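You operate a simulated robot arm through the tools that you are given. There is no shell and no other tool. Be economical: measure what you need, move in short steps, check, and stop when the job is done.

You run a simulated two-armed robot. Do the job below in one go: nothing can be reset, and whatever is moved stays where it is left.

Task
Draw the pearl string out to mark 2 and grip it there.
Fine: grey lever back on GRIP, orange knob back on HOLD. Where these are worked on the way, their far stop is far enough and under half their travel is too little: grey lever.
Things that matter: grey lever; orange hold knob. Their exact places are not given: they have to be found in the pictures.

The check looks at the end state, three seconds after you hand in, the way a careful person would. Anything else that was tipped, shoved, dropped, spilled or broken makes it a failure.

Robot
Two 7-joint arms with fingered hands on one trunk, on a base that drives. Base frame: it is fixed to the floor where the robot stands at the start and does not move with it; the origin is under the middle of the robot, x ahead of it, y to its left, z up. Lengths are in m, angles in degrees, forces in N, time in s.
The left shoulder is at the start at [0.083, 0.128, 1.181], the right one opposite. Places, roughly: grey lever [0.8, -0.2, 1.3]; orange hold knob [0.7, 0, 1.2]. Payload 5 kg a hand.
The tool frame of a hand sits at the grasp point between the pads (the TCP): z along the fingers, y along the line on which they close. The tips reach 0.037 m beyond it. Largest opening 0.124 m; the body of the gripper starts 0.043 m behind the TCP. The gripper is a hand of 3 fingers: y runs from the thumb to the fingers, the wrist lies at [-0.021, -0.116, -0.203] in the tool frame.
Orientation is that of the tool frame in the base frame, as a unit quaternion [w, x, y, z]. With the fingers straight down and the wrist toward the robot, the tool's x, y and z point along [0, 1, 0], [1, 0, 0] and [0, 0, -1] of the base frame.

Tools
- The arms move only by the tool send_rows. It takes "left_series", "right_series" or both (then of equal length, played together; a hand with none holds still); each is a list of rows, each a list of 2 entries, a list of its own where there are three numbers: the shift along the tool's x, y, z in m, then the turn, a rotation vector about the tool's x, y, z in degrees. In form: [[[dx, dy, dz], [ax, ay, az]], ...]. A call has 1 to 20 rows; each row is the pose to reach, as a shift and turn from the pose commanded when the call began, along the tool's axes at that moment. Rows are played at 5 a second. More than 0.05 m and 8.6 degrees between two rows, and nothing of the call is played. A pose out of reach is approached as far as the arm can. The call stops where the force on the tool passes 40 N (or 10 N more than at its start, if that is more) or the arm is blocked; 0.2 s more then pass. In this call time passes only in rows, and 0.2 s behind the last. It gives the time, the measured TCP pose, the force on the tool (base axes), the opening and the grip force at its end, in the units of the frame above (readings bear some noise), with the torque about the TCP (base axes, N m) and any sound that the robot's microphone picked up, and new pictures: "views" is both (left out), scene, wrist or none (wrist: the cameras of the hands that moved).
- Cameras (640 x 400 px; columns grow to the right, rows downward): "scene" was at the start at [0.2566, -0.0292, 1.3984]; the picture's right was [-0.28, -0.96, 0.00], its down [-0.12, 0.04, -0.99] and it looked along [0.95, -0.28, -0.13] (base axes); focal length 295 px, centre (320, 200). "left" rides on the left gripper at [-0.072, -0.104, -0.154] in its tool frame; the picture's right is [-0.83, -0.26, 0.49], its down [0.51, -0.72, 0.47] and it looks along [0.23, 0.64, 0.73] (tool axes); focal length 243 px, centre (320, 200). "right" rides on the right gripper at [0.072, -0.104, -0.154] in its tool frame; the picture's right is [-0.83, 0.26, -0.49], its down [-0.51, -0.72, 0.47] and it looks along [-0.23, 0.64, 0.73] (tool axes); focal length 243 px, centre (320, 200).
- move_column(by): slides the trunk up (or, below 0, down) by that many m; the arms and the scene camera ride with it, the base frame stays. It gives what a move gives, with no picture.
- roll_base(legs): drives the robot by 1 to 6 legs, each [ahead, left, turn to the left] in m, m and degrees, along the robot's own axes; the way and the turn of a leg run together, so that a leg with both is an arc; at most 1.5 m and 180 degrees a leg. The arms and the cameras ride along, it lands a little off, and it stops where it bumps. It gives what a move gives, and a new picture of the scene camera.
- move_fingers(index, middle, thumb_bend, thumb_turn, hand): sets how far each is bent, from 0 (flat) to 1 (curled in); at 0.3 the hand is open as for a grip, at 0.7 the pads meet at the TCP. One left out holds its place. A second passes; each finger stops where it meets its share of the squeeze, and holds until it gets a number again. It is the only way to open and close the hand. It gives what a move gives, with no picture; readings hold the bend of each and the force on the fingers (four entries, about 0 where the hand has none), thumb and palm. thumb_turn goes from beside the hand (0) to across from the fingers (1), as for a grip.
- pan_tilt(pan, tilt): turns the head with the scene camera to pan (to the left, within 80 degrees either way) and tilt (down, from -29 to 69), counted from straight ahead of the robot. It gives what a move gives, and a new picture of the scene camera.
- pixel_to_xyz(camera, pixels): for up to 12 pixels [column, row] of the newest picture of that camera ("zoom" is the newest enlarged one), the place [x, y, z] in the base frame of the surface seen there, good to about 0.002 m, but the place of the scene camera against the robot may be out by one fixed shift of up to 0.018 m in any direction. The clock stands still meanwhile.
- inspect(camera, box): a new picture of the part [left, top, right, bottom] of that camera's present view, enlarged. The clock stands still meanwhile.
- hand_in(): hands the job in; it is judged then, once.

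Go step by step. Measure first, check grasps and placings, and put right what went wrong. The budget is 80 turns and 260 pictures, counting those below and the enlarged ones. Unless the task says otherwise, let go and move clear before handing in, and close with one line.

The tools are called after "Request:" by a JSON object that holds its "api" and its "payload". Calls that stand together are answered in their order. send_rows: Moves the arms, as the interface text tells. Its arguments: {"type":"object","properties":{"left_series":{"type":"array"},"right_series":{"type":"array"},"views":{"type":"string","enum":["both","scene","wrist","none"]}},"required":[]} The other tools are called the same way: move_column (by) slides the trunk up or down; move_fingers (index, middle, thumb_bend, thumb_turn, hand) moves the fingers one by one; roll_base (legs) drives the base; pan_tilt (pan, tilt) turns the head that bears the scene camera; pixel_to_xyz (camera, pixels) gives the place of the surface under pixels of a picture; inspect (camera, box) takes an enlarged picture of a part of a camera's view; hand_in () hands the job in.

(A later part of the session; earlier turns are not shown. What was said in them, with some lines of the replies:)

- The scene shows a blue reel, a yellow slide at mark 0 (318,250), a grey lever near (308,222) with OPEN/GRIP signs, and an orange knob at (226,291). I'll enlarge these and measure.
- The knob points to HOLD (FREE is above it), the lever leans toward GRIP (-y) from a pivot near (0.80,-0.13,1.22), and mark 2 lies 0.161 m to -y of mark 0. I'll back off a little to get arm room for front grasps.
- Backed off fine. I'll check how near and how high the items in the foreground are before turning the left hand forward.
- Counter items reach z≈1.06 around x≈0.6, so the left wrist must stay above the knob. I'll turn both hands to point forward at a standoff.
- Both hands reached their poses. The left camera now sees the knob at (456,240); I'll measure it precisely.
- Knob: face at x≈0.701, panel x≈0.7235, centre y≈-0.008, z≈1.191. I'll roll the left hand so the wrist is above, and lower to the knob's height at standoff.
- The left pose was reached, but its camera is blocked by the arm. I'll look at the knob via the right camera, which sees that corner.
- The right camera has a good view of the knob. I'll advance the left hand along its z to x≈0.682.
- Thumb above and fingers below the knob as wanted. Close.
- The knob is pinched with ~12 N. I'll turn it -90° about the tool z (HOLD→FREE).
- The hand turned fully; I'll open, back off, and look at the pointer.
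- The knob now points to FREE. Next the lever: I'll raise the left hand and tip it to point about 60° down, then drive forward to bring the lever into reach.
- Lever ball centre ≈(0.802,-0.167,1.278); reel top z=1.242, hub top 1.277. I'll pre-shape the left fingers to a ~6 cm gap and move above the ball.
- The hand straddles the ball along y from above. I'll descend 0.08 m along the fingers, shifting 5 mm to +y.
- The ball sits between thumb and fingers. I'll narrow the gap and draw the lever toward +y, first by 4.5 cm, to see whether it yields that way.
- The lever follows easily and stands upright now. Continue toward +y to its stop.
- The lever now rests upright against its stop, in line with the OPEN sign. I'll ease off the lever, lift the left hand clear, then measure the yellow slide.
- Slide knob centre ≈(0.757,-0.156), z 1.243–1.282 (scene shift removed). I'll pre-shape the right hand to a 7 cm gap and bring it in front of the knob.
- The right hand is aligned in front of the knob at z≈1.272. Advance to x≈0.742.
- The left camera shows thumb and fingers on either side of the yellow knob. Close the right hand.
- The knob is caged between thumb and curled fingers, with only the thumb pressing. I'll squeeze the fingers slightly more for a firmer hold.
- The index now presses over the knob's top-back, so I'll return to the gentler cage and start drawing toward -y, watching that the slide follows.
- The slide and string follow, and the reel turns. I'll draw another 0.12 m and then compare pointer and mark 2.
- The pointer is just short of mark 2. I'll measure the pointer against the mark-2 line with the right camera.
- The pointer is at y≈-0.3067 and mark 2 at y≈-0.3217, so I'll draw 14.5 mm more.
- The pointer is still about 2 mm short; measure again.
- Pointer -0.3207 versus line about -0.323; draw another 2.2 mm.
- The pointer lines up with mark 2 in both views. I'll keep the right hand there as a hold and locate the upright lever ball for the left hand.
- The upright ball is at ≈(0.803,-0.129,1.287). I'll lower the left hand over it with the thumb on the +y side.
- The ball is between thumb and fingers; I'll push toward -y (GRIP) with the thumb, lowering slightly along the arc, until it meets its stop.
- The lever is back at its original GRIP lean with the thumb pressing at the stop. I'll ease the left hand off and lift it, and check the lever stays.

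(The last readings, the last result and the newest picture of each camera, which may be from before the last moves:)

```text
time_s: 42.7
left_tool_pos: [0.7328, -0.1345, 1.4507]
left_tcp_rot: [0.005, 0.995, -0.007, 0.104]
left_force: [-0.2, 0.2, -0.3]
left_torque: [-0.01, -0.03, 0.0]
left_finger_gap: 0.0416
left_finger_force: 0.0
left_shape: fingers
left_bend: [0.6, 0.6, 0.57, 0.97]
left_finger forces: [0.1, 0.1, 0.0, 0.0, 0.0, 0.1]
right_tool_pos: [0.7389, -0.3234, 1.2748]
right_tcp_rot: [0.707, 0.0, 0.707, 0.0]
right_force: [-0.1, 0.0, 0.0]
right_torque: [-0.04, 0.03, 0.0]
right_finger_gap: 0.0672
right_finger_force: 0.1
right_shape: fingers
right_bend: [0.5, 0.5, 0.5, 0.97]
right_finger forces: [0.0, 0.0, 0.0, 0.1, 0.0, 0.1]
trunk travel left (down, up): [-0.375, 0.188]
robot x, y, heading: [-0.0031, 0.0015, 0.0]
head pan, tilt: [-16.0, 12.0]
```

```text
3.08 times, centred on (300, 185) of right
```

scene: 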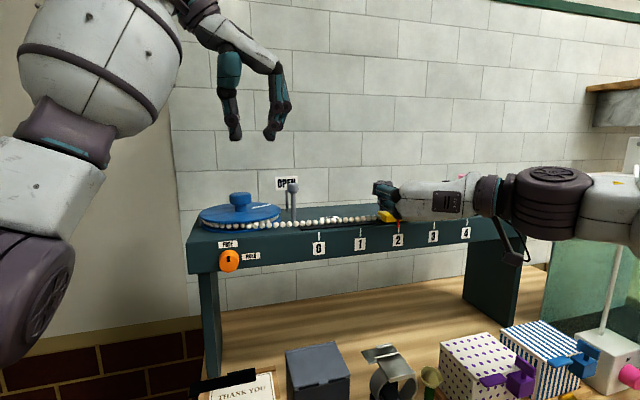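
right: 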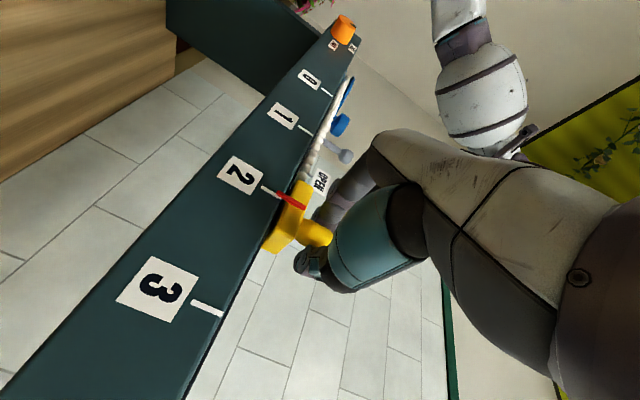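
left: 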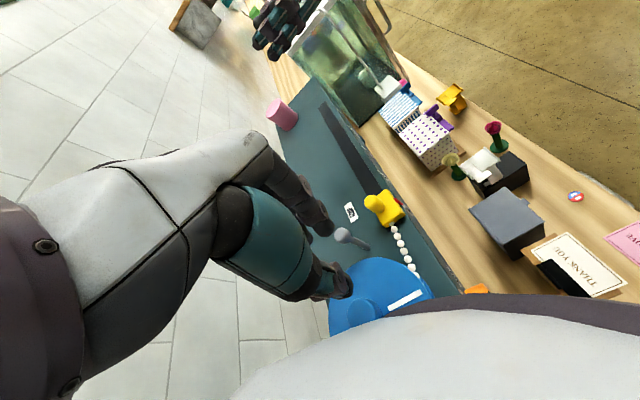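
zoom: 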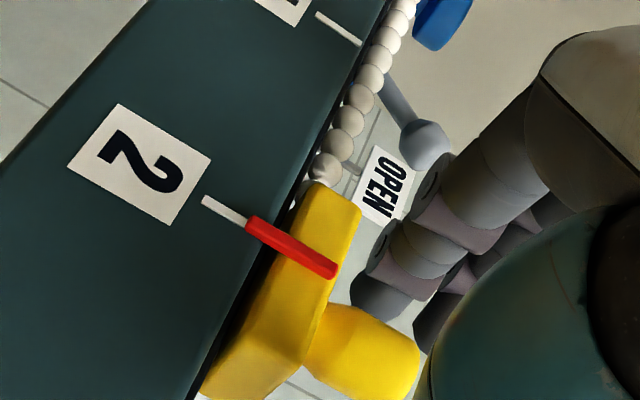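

Lever stays on GRIP and the slide stays at mark 2 after release. I'll retract the right hand up and away, then back the base off for the knob.

Request:
{"api": "send_rows", "payload": {"right_series": [[[0, 0, -0.035], [0, 0, 0]], [[0, 0, -0.07], [0, 0, 0]], [[0, 0, -0.1], [0, 0, 0]], [[-0.03, -0.01, -0.1], [0, 0, 0]], [[-0.07, -0.03, -0.09], [0, 0, 0]], [[-0.11, -0.05, -0.07], [0, 0, 0]], [[-0.15, -0.07, -0.05], [0, 0, 0]], [[-0.18, -0.088, -0.05], [0, 0, 0]]], "views": "none"}}

Request:
{"api": "roll_base", "payload": {"legs": [[-0.12, 0, 0]]}}

```text
time_s: 43.2
left_tool_pos: [0.7292, -0.1325, 1.4532]
left_tcp_rot: [0.006, 0.994, -0.007, 0.106]
left_force: [-0.2, 0.6, -0.4]
left_torque: [-0.01, -0.04, 0.0]
left_finger_gap: 0.0417
left_finger_force: 0.0
left_shape: fingers
left_bend: [0.6, 0.6, 0.57, 0.97]
left_finger forces: [0.0, 0.1, 0.0, 0.1, 0.0, 0.0]
right_tool_pos: [0.6987, -0.325, 1.2341]
right_tcp_rot: [0.683, 0.002, 0.73, -0.005]
right_force: [-6.0, -0.7, 21.1]
right_torque: [0.82, -0.69, 0.25]
right_finger_gap: 0.0694
right_finger_force: 10.7
right_shape: fingers
right_bend: [0.49, 0.5, 0.5, 0.98]
right_finger forces: [19.9, 0.0, 0.1, 0.0, 1.7, 0.0]
trunk travel left (down, up): [-0.375, 0.188]
robot x, y, heading: [-0.0025, 0.0, 0.1]
head pan, tilt: [-16.0, 12.0]
stopped in row 2 (right hand): the force on the tool passed its limit at 77 N (the readings are from after the stop); the commanded pose is now the measured one
```

```text
time_s: 44.4
left_tool_pos: [0.616, -0.1354, 1.4488]
left_tcp_rot: [0.005, 0.995, -0.008, 0.104]
left_force: [0.5, -0.7, -0.8]
left_torque: [0.01, 0.01, 0.0]
left_finger_gap: 0.0417
left_finger_force: 0.0
left_shape: fingers
left_bend: [0.6, 0.6, 0.57, 0.97]
left_finger forces: [0.1, 0.1, 0.0, 0.0, 0.1, 0.0]
right_tool_pos: [0.5852, -0.3265, 1.2254]
right_tcp_rot: [0.679, 0.004, 0.734, -0.005]
right_force: [-0.7, 0.0, 0.6]
right_torque: [0.01, 0.0, -0.01]
right_finger_gap: 0.0682
right_finger_force: 0.0
right_shape: fingers
right_bend: [0.5, 0.5, 0.5, 0.97]
right_finger forces: [0.1, 0.0, 0.0, 0.0, 0.1, 0.0]
trunk travel left (down, up): [-0.375, 0.188]
robot x, y, heading: [-0.1182, -0.0029, -0.3]
head pan, tilt: [-16.0, 12.0]
```

scene: 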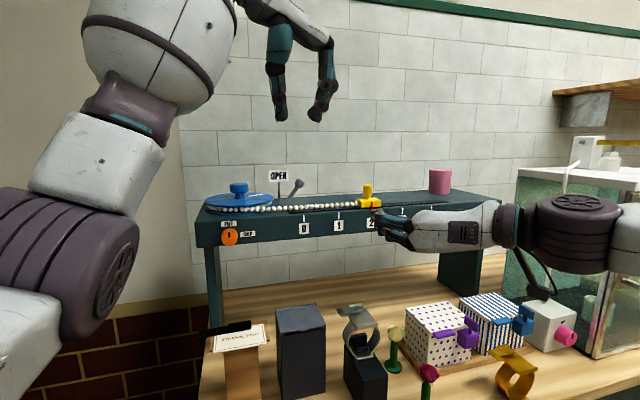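

The right hand dipped during the retreat and bumped something (77 N); now it's free. I'll check the slide and pointer before going on.

Request:
{"api": "inspect", "payload": {"camera": "scene", "box": [280, 160, 460, 260]}}

Request:
{"api": "inspect", "payload": {"camera": "right", "box": [100, 50, 420, 330]}}

Request:
{"api": "inspect", "payload": {"camera": "left", "box": [200, 0, 640, 300]}}

Request:
{"api": "pixel_to_xyz", "payload": {"camera": "scene", "pixels": [[304, 229], [339, 225], [371, 223], [230, 238], [367, 190], [296, 187], [440, 180], [238, 190]]}}

```text
3.56 times, centred on (370, 210) of scene
```

zoom: 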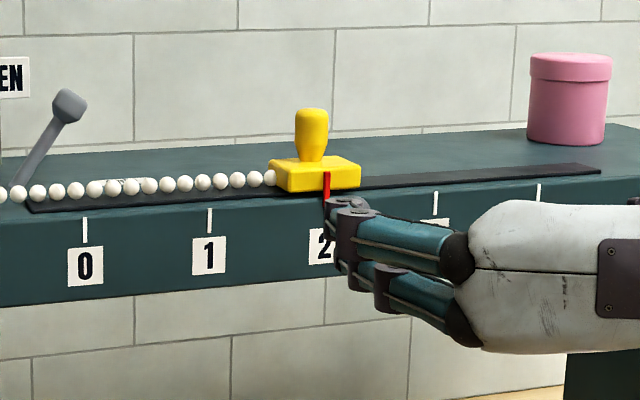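

```text
1.43 times, centred on (260, 190) of right
```

zoom: 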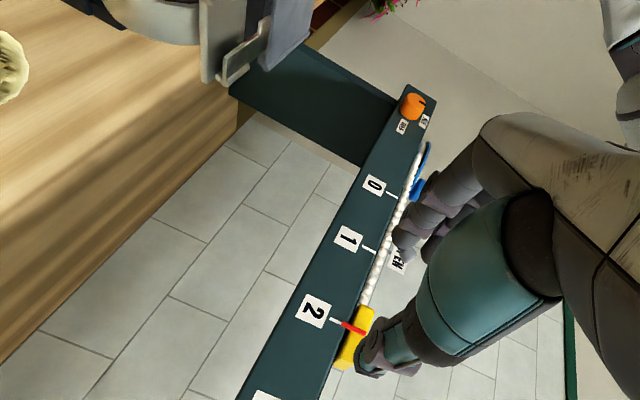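

```text
1.33 times, centred on (420, 150) of left
```

zoom: 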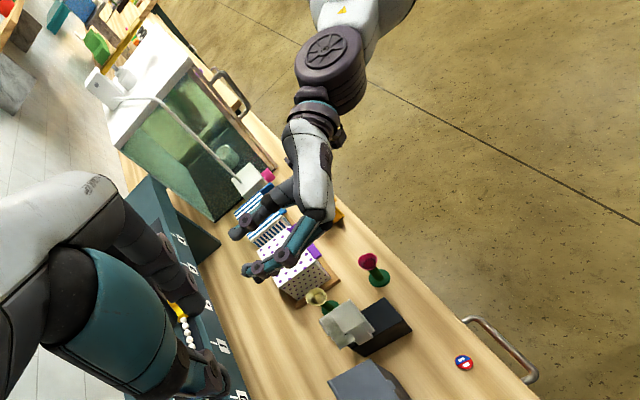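

```text
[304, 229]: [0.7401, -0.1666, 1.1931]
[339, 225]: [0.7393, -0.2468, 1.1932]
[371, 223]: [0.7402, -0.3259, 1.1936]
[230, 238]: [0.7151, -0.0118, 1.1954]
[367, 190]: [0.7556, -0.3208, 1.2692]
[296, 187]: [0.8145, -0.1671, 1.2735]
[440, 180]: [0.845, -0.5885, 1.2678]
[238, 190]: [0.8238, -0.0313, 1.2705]
```

Table, slide (pointer at 2), lever and reel are all still in place. I'll raise the right hand straight up and out in small steps.

Request:
{"api": "send_rows", "payload": {"right_series": [[[-0.02, 0, 0], [0, 0, 0]], [[-0.04, -0.01, 0], [0, 0, 0]], [[-0.07, -0.02, 0], [0, -2, 0]], [[-0.1, -0.04, 0], [0, -4, 0]], [[-0.13, -0.06, 0], [0, -4, 0]], [[-0.16, -0.08, 0], [0, -4, 0]], [[-0.2, -0.1, 0], [0, -4, 0]]], "views": "both"}}

Request:
{"api": "inspect", "payload": {"camera": "scene", "box": [330, 180, 410, 240]}}

```text
time_s: 46.0
left_tool_pos: [0.6135, -0.1347, 1.4505]
left_tcp_rot: [0.005, 0.995, -0.007, 0.104]
left_force: [-0.1, -0.2, -0.3]
left_torque: [0.0, 0.02, -0.01]
left_finger_gap: 0.042
left_finger_force: 0.1
left_shape: fingers
left_bend: [0.6, 0.6, 0.57, 0.97]
left_finger forces: [0.1, 0.1, 0.0, 0.0, 0.1, 0.1]
right_tool_pos: [0.598, -0.4258, 1.4279]
right_tcp_rot: [0.705, 0.003, 0.709, -0.005]
right_force: [-0.4, -1.0, -0.2]
right_torque: [-0.01, -0.04, -0.01]
right_finger_gap: 0.0681
right_finger_force: 0.2
right_shape: fingers
right_bend: [0.5, 0.5, 0.5, 0.97]
right_finger forces: [0.0, 0.0, 0.0, 0.0, 0.0, 0.1]
trunk travel left (down, up): [-0.375, 0.188]
robot x, y, heading: [-0.1242, -0.0002, 0.1]
head pan, tilt: [-16.0, 12.0]
```

scene: 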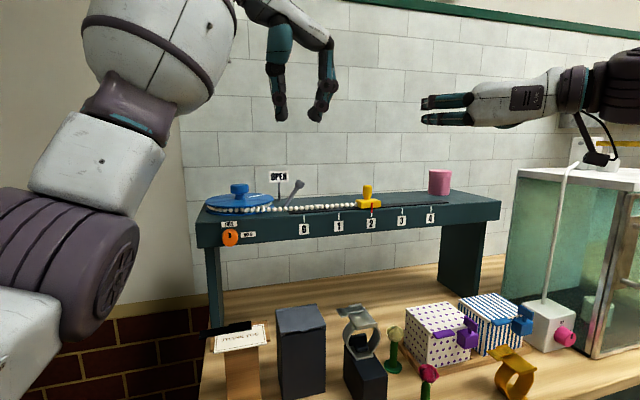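
right: 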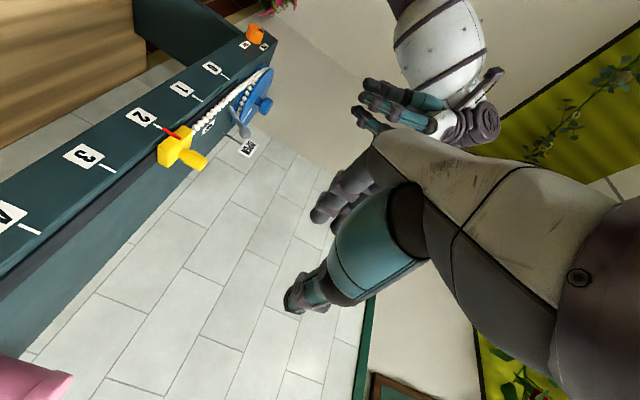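

```text
6.67 times, centred on (370, 210) of scene
```

zoom: 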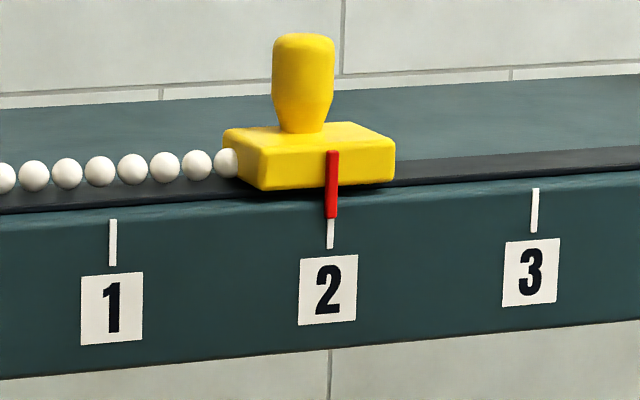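

The pointer sits on mark 2. Now I'll bring the left hand back to a forward-pointing standoff at the knob (FREE), to turn it to HOLD.

Request:
{"api": "send_rows", "payload": {"left_series": [[[-0.008, -0.013, 0.0135], [0, 7.8, 0]], [[-0.017, -0.025, 0.027], [0, 15.6, 0]], [[-0.025, -0.038, 0.041], [0, 23.4, 0]], [[-0.034, -0.051, 0.054], [0, 31.2, 0]], [[-0.042, -0.064, 0.068], [0, 39, 0]], [[-0.05, -0.076, 0.081], [0, 46.8, 0]], [[-0.059, -0.089, 0.095], [0, 54.6, 0]], [[-0.067, -0.102, 0.108], [0, 62.4, 0]], [[-0.076, -0.114, 0.122], [0, 70.2, 0]], [[-0.084, -0.127, 0.1355], [0, 78, 0]]], "views": "none"}}

Request:
{"api": "move_fingers", "payload": {"hand": "left", "index": 0.3, "middle": 0.3, "thumb_bend": 0.3}}

```text
time_s: 48.2
left_tool_pos: [0.5605, -0.0065, 1.2994]
left_tcp_rot: [0.009, 0.707, -0.002, 0.708]
left_force: [-0.9, 0.5, -0.1]
left_torque: [0.0, 0.0, 0.02]
left_finger_gap: 0.0416
left_finger_force: 0.1
left_shape: fingers
left_bend: [0.6, 0.6, 0.57, 0.97]
left_finger forces: [0.1, 0.0, 0.0, 0.0, 0.0, 0.0]
right_tool_pos: [0.5986, -0.4238, 1.4269]
right_tcp_rot: [0.705, 0.003, 0.709, -0.005]
right_force: [0.6, -0.2, 0.5]
right_torque: [-0.01, 0.0, 0.0]
right_finger_gap: 0.0679
right_finger_force: 0.0
right_shape: fingers
right_bend: [0.5, 0.5, 0.5, 0.98]
right_finger forces: [0.1, 0.0, 0.0, 0.1, 0.0, 0.0]
trunk travel left (down, up): [-0.375, 0.188]
robot x, y, heading: [-0.1199, -0.0022, 0.0]
head pan, tilt: [-16.0, 12.0]
```

```text
time_s: 49.2
left_tool_pos: [0.5627, -0.0077, 1.2995]
left_tcp_rot: [0.009, 0.707, -0.002, 0.707]
left_force: [-1.2, 0.9, -0.5]
left_torque: [0.01, 0.02, 0.0]
left_finger_gap: 0.1282
left_finger_force: 0.0
left_shape: fingers
left_bend: [0.3, 0.3, 0.3, 0.97]
left_finger forces: [0.0, 0.0, 0.0, 0.0, 0.0, 0.0]
right_tool_pos: [0.5983, -0.4261, 1.4265]
right_tcp_rot: [0.705, 0.003, 0.709, -0.005]
right_force: [-0.1, 0.8, 0.0]
right_torque: [-0.04, 0.0, -0.04]
right_finger_gap: 0.0681
right_finger_force: 0.0
right_shape: fingers
right_bend: [0.5, 0.5, 0.5, 0.97]
right_finger forces: [0.0, 0.1, 0.0, 0.0, 0.0, 0.1]
trunk travel left (down, up): [-0.375, 0.188]
robot x, y, heading: [-0.1225, -0.0034, -0.2]
head pan, tilt: [-16.0, 12.0]
```

At the standoff with fingers open. Lower to knob height, then advance to x≈0.682.

Request:
{"api": "send_rows", "payload": {"left_series": [[[-0.04, 0, 0], [0, 0, 0]], [[-0.08, 0, 0], [0, 0, 0]], [[-0.108, 0, 0], [0, 0, 0]], [[-0.108, 0, 0.03], [0, 0, 0]], [[-0.108, 0, 0.06], [0, 0, 0]], [[-0.108, 0, 0.085], [0, 0, 0]], [[-0.108, 0, 0.105], [0, 0, 0]], [[-0.108, 0, 0.119], [0, 0, 0]]], "views": "none"}}

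Request:
{"api": "inspect", "payload": {"camera": "right", "box": [160, 0, 360, 150]}}

Request:
{"api": "inspect", "payload": {"camera": "left", "box": [260, 160, 480, 380]}}

```text
time_s: 51.0
left_tool_pos: [0.6813, -0.0109, 1.1911]
left_tcp_rot: [0.008, 0.707, -0.002, 0.707]
left_force: [0.0, -0.1, 0.6]
left_torque: [-0.01, 0.01, 0.0]
left_finger_gap: 0.1282
left_finger_force: 0.1
left_shape: fingers
left_bend: [0.3, 0.3, 0.3, 0.98]
left_finger forces: [0.1, 0.1, 0.1, 0.0, 0.0, 0.0]
right_tool_pos: [0.5995, -0.4258, 1.4265]
right_tcp_rot: [0.705, 0.003, 0.709, -0.005]
right_force: [-0.6, 0.3, -0.2]
right_torque: [0.01, -0.03, -0.03]
right_finger_gap: 0.0683
right_finger_force: 0.1
right_shape: fingers
right_bend: [0.5, 0.5, 0.5, 0.97]
right_finger forces: [0.0, 0.0, 0.0, 0.1, 0.1, 0.1]
trunk travel left (down, up): [-0.375, 0.188]
robot x, y, heading: [-0.1232, -0.0021, 0.0]
head pan, tilt: [-16.0, 12.0]
```

```text
2.67 times, centred on (260, 75) of right
```

zoom: 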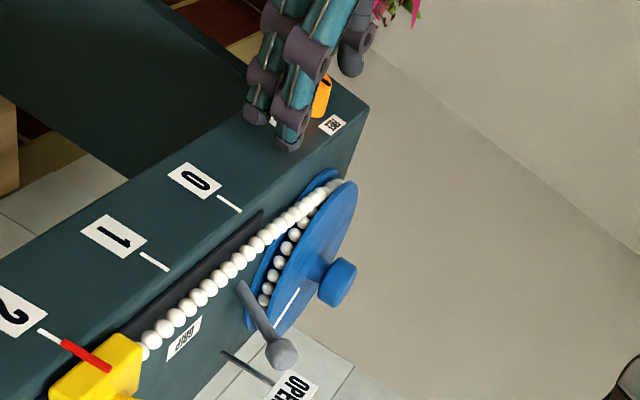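

```text
1.82 times, centred on (370, 270) of left
```

zoom: 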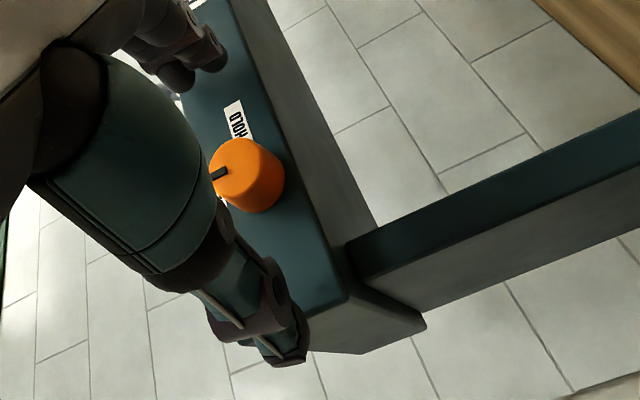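

Fingers and thumb straddle the knob left and right. Close, then turn +90° about the tool z.

Request:
{"api": "move_fingers", "payload": {"hand": "left", "index": 0.7, "middle": 0.7, "thumb_bend": 0.7}}

Request:
{"api": "send_rows", "payload": {"left_series": [[[0, 0, 0], [0, 0, 8.2]], [[0, 0, 0], [0, 0, 16.4]], [[0, 0, 0], [0, 0, 24.5]], [[0, 0, 0], [0, 0, 32.7]], [[0, 0, 0], [0, 0, 40.9]], [[0, 0, 0], [0, 0, 49.1]], [[0, 0, 0], [0, 0, 57.3]], [[0, 0, 0], [0, 0, 65.5]], [[0, 0, 0], [0, 0, 73.6]], [[0, 0, 0], [0, 0, 81.8]], [[0, 0, 0], [0, 0, 90]], [[0, 0, 0], [0, 0, 93]]], "views": "none"}}

Request:
{"api": "inspect", "payload": {"camera": "right", "box": [160, 0, 360, 150]}}

```text
time_s: 52.0
left_tool_pos: [0.6815, -0.0091, 1.191]
left_tcp_rot: [0.007, 0.707, -0.001, 0.707]
left_force: [2.5, 3.9, 1.9]
left_torque: [0.01, -0.06, 0.11]
left_finger_gap: 0.0302
left_finger_force: 7.9
left_shape: fingers
left_bend: [0.64, 0.7, 0.63, 0.97]
left_finger forces: [6.0, 0.3, 0.0, 0.0, 9.9, 0.0]
right_tool_pos: [0.599, -0.4248, 1.4271]
right_tcp_rot: [0.705, 0.002, 0.709, -0.005]
right_force: [0.0, -0.1, 1.1]
right_torque: [-0.04, 0.0, -0.04]
right_finger_gap: 0.0682
right_finger_force: 0.0
right_shape: fingers
right_bend: [0.5, 0.5, 0.5, 0.97]
right_finger forces: [0.0, 0.1, 0.0, 0.0, 0.1, 0.0]
trunk travel left (down, up): [-0.375, 0.188]
robot x, y, heading: [-0.1208, -0.0005, 0.1]
head pan, tilt: [-16.0, 12.0]
```

```text
time_s: 54.6
left_tool_pos: [0.6814, -0.0122, 1.1902]
left_tcp_rot: [0.508, -0.485, 0.515, -0.491]
left_force: [-9.3, -4.1, -13.1]
left_torque: [-0.13, 0.61, -0.09]
left_finger_gap: 0.0301
left_finger_force: 11.4
left_shape: fingers
left_bend: [0.6, 0.68, 0.66, 0.97]
left_finger forces: [15.3, 4.4, 0.0, 0.0, 4.7, 0.0]
right_tool_pos: [0.5983, -0.4261, 1.4263]
right_tcp_rot: [0.705, 0.003, 0.709, -0.005]
right_force: [0.2, 0.2, 0.1]
right_torque: [-0.01, 0.03, -0.01]
right_finger_gap: 0.0682
right_finger_force: 0.1
right_shape: fingers
right_bend: [0.5, 0.5, 0.5, 0.97]
right_finger forces: [0.0, 0.1, 0.0, 0.0, 0.0, 0.1]
trunk travel left (down, up): [-0.375, 0.188]
robot x, y, heading: [-0.1231, 0.0011, -0.3]
head pan, tilt: [-16.0, 12.0]
```

```text
2.67 times, centred on (260, 75) of right
```

zoom: 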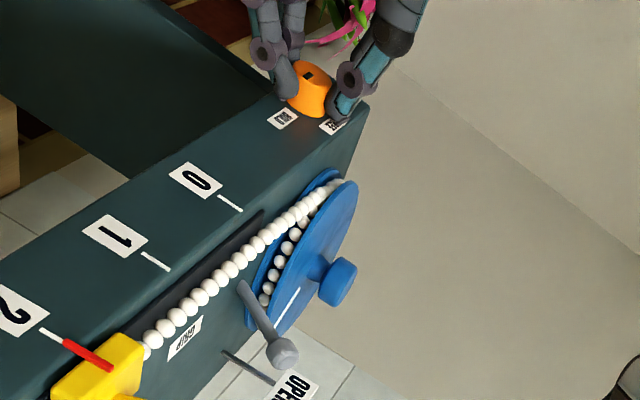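

The knob's pointer looks to be toward HOLD. I'll open, retreat, and check.

Request:
{"api": "move_fingers", "payload": {"hand": "left", "index": 0.3, "middle": 0.3, "thumb_bend": 0.3}}

Request:
{"api": "send_rows", "payload": {"left_series": [[[0, 0, -0.03], [0, 0, 0]], [[0, 0, -0.06], [0, 0, 0]], [[0, 0, -0.09], [0, 0, 0]], [[0, 0, -0.12], [0, 0, 0]]], "views": "none"}}

Request:
{"api": "inspect", "payload": {"camera": "right", "box": [160, 0, 360, 150]}}

Request:
{"api": "inspect", "payload": {"camera": "scene", "box": [190, 160, 470, 280]}}

```text
time_s: 55.6
left_tool_pos: [0.6811, -0.0101, 1.1921]
left_tcp_rot: [0.507, -0.485, 0.515, -0.492]
left_force: [-0.3, -0.4, 0.3]
left_torque: [0.0, 0.01, -0.02]
left_finger_gap: 0.1282
left_finger_force: 0.0
left_shape: fingers
left_bend: [0.3, 0.3, 0.3, 0.97]
left_finger forces: [0.0, 0.0, 0.0, 0.0, 0.1, 0.0]
right_tool_pos: [0.5988, -0.4263, 1.4283]
right_tcp_rot: [0.705, 0.003, 0.709, -0.006]
right_force: [0.5, -0.7, 0.0]
right_torque: [0.03, 0.0, 0.03]
right_finger_gap: 0.0682
right_finger_force: 0.2
right_shape: fingers
right_bend: [0.5, 0.5, 0.5, 0.97]
right_finger forces: [0.1, 0.0, 0.0, 0.0, 0.0, 0.0]
trunk travel left (down, up): [-0.375, 0.188]
robot x, y, heading: [-0.1199, 0.0021, -0.1]
head pan, tilt: [-16.0, 12.0]
```

```text
time_s: 56.6
left_tool_pos: [0.5592, -0.0081, 1.1918]
left_tcp_rot: [0.507, -0.485, 0.515, -0.493]
left_force: [-0.5, 0.3, -0.3]
left_torque: [-0.02, 0.01, -0.03]
left_finger_gap: 0.1283
left_finger_force: 0.1
left_shape: fingers
left_bend: [0.3, 0.3, 0.3, 0.97]
left_finger forces: [0.0, 0.0, 0.0, 0.0, 0.0, 0.1]
right_tool_pos: [0.5983, -0.4266, 1.4279]
right_tcp_rot: [0.706, 0.003, 0.709, -0.005]
right_force: [-0.6, -0.3, 0.0]
right_torque: [0.01, -0.01, 0.03]
right_finger_gap: 0.0682
right_finger_force: 0.0
right_shape: fingers
right_bend: [0.5, 0.5, 0.5, 0.98]
right_finger forces: [0.0, 0.0, 0.1, 0.0, 0.0, 0.0]
trunk travel left (down, up): [-0.375, 0.188]
robot x, y, heading: [-0.1203, -0.0028, 0.2]
head pan, tilt: [-16.0, 12.0]
```

```text
2.67 times, centred on (260, 75) of right
```

zoom: 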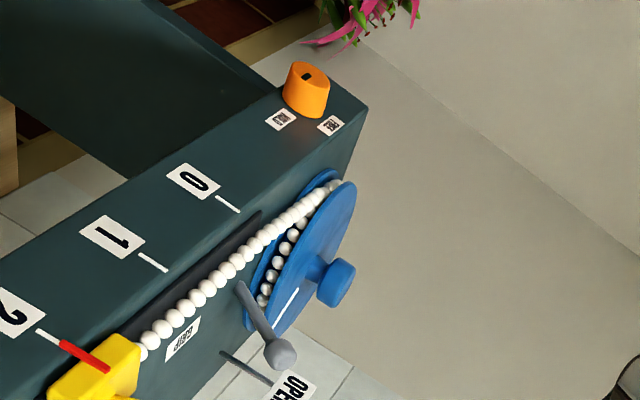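

```text
2.29 times, centred on (330, 220) of scene
```

zoom: 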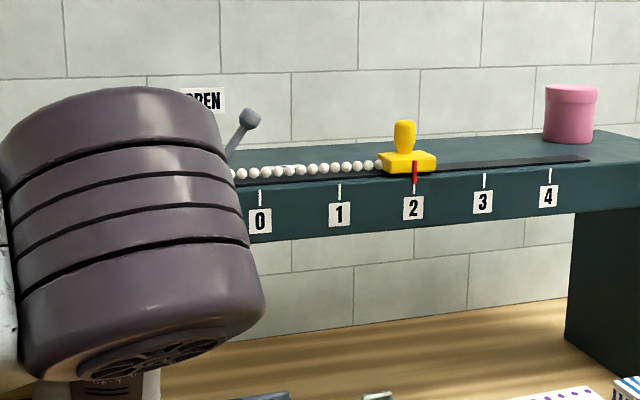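

The knob matches its original HOLD look. I'll move the left hand up and clear for a last full check.

Request:
{"api": "send_rows", "payload": {"left_series": [[[-0.01, -0.04, 0], [0, 0, 0]], [[-0.04, -0.07, 0], [0, 0, 0]], [[-0.07, -0.1, 0], [0, 0, 0]], [[-0.1, -0.13, 0], [0, 0, 0]], [[-0.13, -0.16, 0], [0, 0, 0]], [[-0.16, -0.19, 0], [0, 0, 0]]], "views": "none"}}

Request:
{"api": "pan_tilt", "payload": {"pan": -16, "tilt": 25}}

Request:
{"api": "inspect", "payload": {"camera": "scene", "box": [190, 80, 400, 200]}}

```text
time_s: 58.0
left_tool_pos: [0.5634, 0.1448, 1.3895]
left_tcp_rot: [0.507, -0.485, 0.514, -0.493]
left_force: [0.1, 0.2, -0.3]
left_torque: [-0.02, 0.03, -0.03]
left_finger_gap: 0.1285
left_finger_force: 0.1
left_shape: fingers
left_bend: [0.3, 0.3, 0.3, 0.97]
left_finger forces: [0.0, 0.0, 0.0, 0.1, 0.0, 0.0]
right_tool_pos: [0.5982, -0.4256, 1.4272]
right_tcp_rot: [0.705, 0.003, 0.709, -0.005]
right_force: [0.4, 0.2, -0.5]
right_torque: [-0.01, 0.03, 0.01]
right_finger_gap: 0.0682
right_finger_force: 0.0
right_shape: fingers
right_bend: [0.5, 0.5, 0.5, 0.98]
right_finger forces: [0.1, 0.0, 0.1, 0.0, 0.0, 0.0]
trunk travel left (down, up): [-0.375, 0.188]
robot x, y, heading: [-0.1237, -0.0032, -0.0]
head pan, tilt: [-16.0, 12.0]
```

```text
time_s: 58.8
left_tool_pos: [0.5634, 0.1421, 1.3868]
left_tcp_rot: [0.507, -0.485, 0.515, -0.492]
left_force: [0.1, 0.3, 0.0]
left_torque: [0.02, 0.0, 0.02]
left_finger_gap: 0.1289
left_finger_force: 0.1
left_shape: fingers
left_bend: [0.3, 0.3, 0.3, 0.97]
left_finger forces: [0.0, 0.0, 0.0, 0.0, 0.1, 0.1]
right_tool_pos: [0.5996, -0.4262, 1.427]
right_tcp_rot: [0.705, 0.003, 0.709, -0.005]
right_force: [-0.6, -0.9, -0.8]
right_torque: [-0.02, -0.02, 0.0]
right_finger_gap: 0.0683
right_finger_force: 0.1
right_shape: fingers
right_bend: [0.5, 0.5, 0.5, 0.97]
right_finger forces: [0.1, 0.1, 0.1, 0.0, 0.0, 0.0]
trunk travel left (down, up): [-0.375, 0.188]
robot x, y, heading: [-0.1199, -0.0025, 0.1]
head pan, tilt: [-16.0, 25.0]
```

scene: 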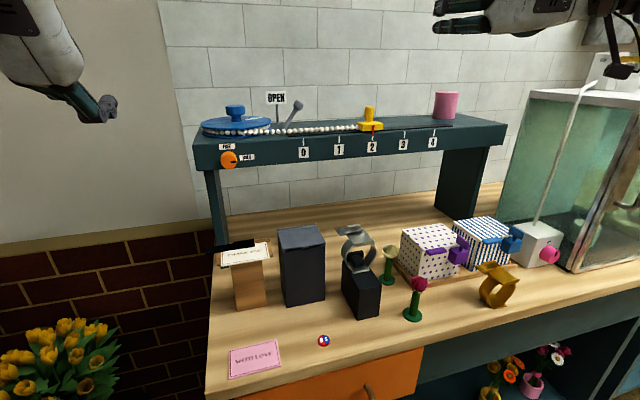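

```text
3.05 times, centred on (295, 140) of scene
```

zoom: 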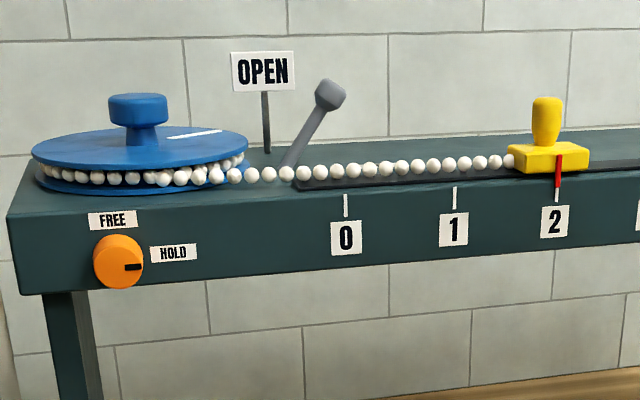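

The knob points to HOLD, the lever is on GRIP, the slide is on mark 2, and the counter items are undisturbed. Handing in.

Request:
{"api": "hand_in", "payload": {}}

```text
The job is handed in.
```

I drew the pearl string out to mark 2 and gripped it there, with the grey lever back on GRIP and the orange knob back on HOLD. While retreating, the right hand hit something once at 77 N; the checks afterwards showed nothing moved.
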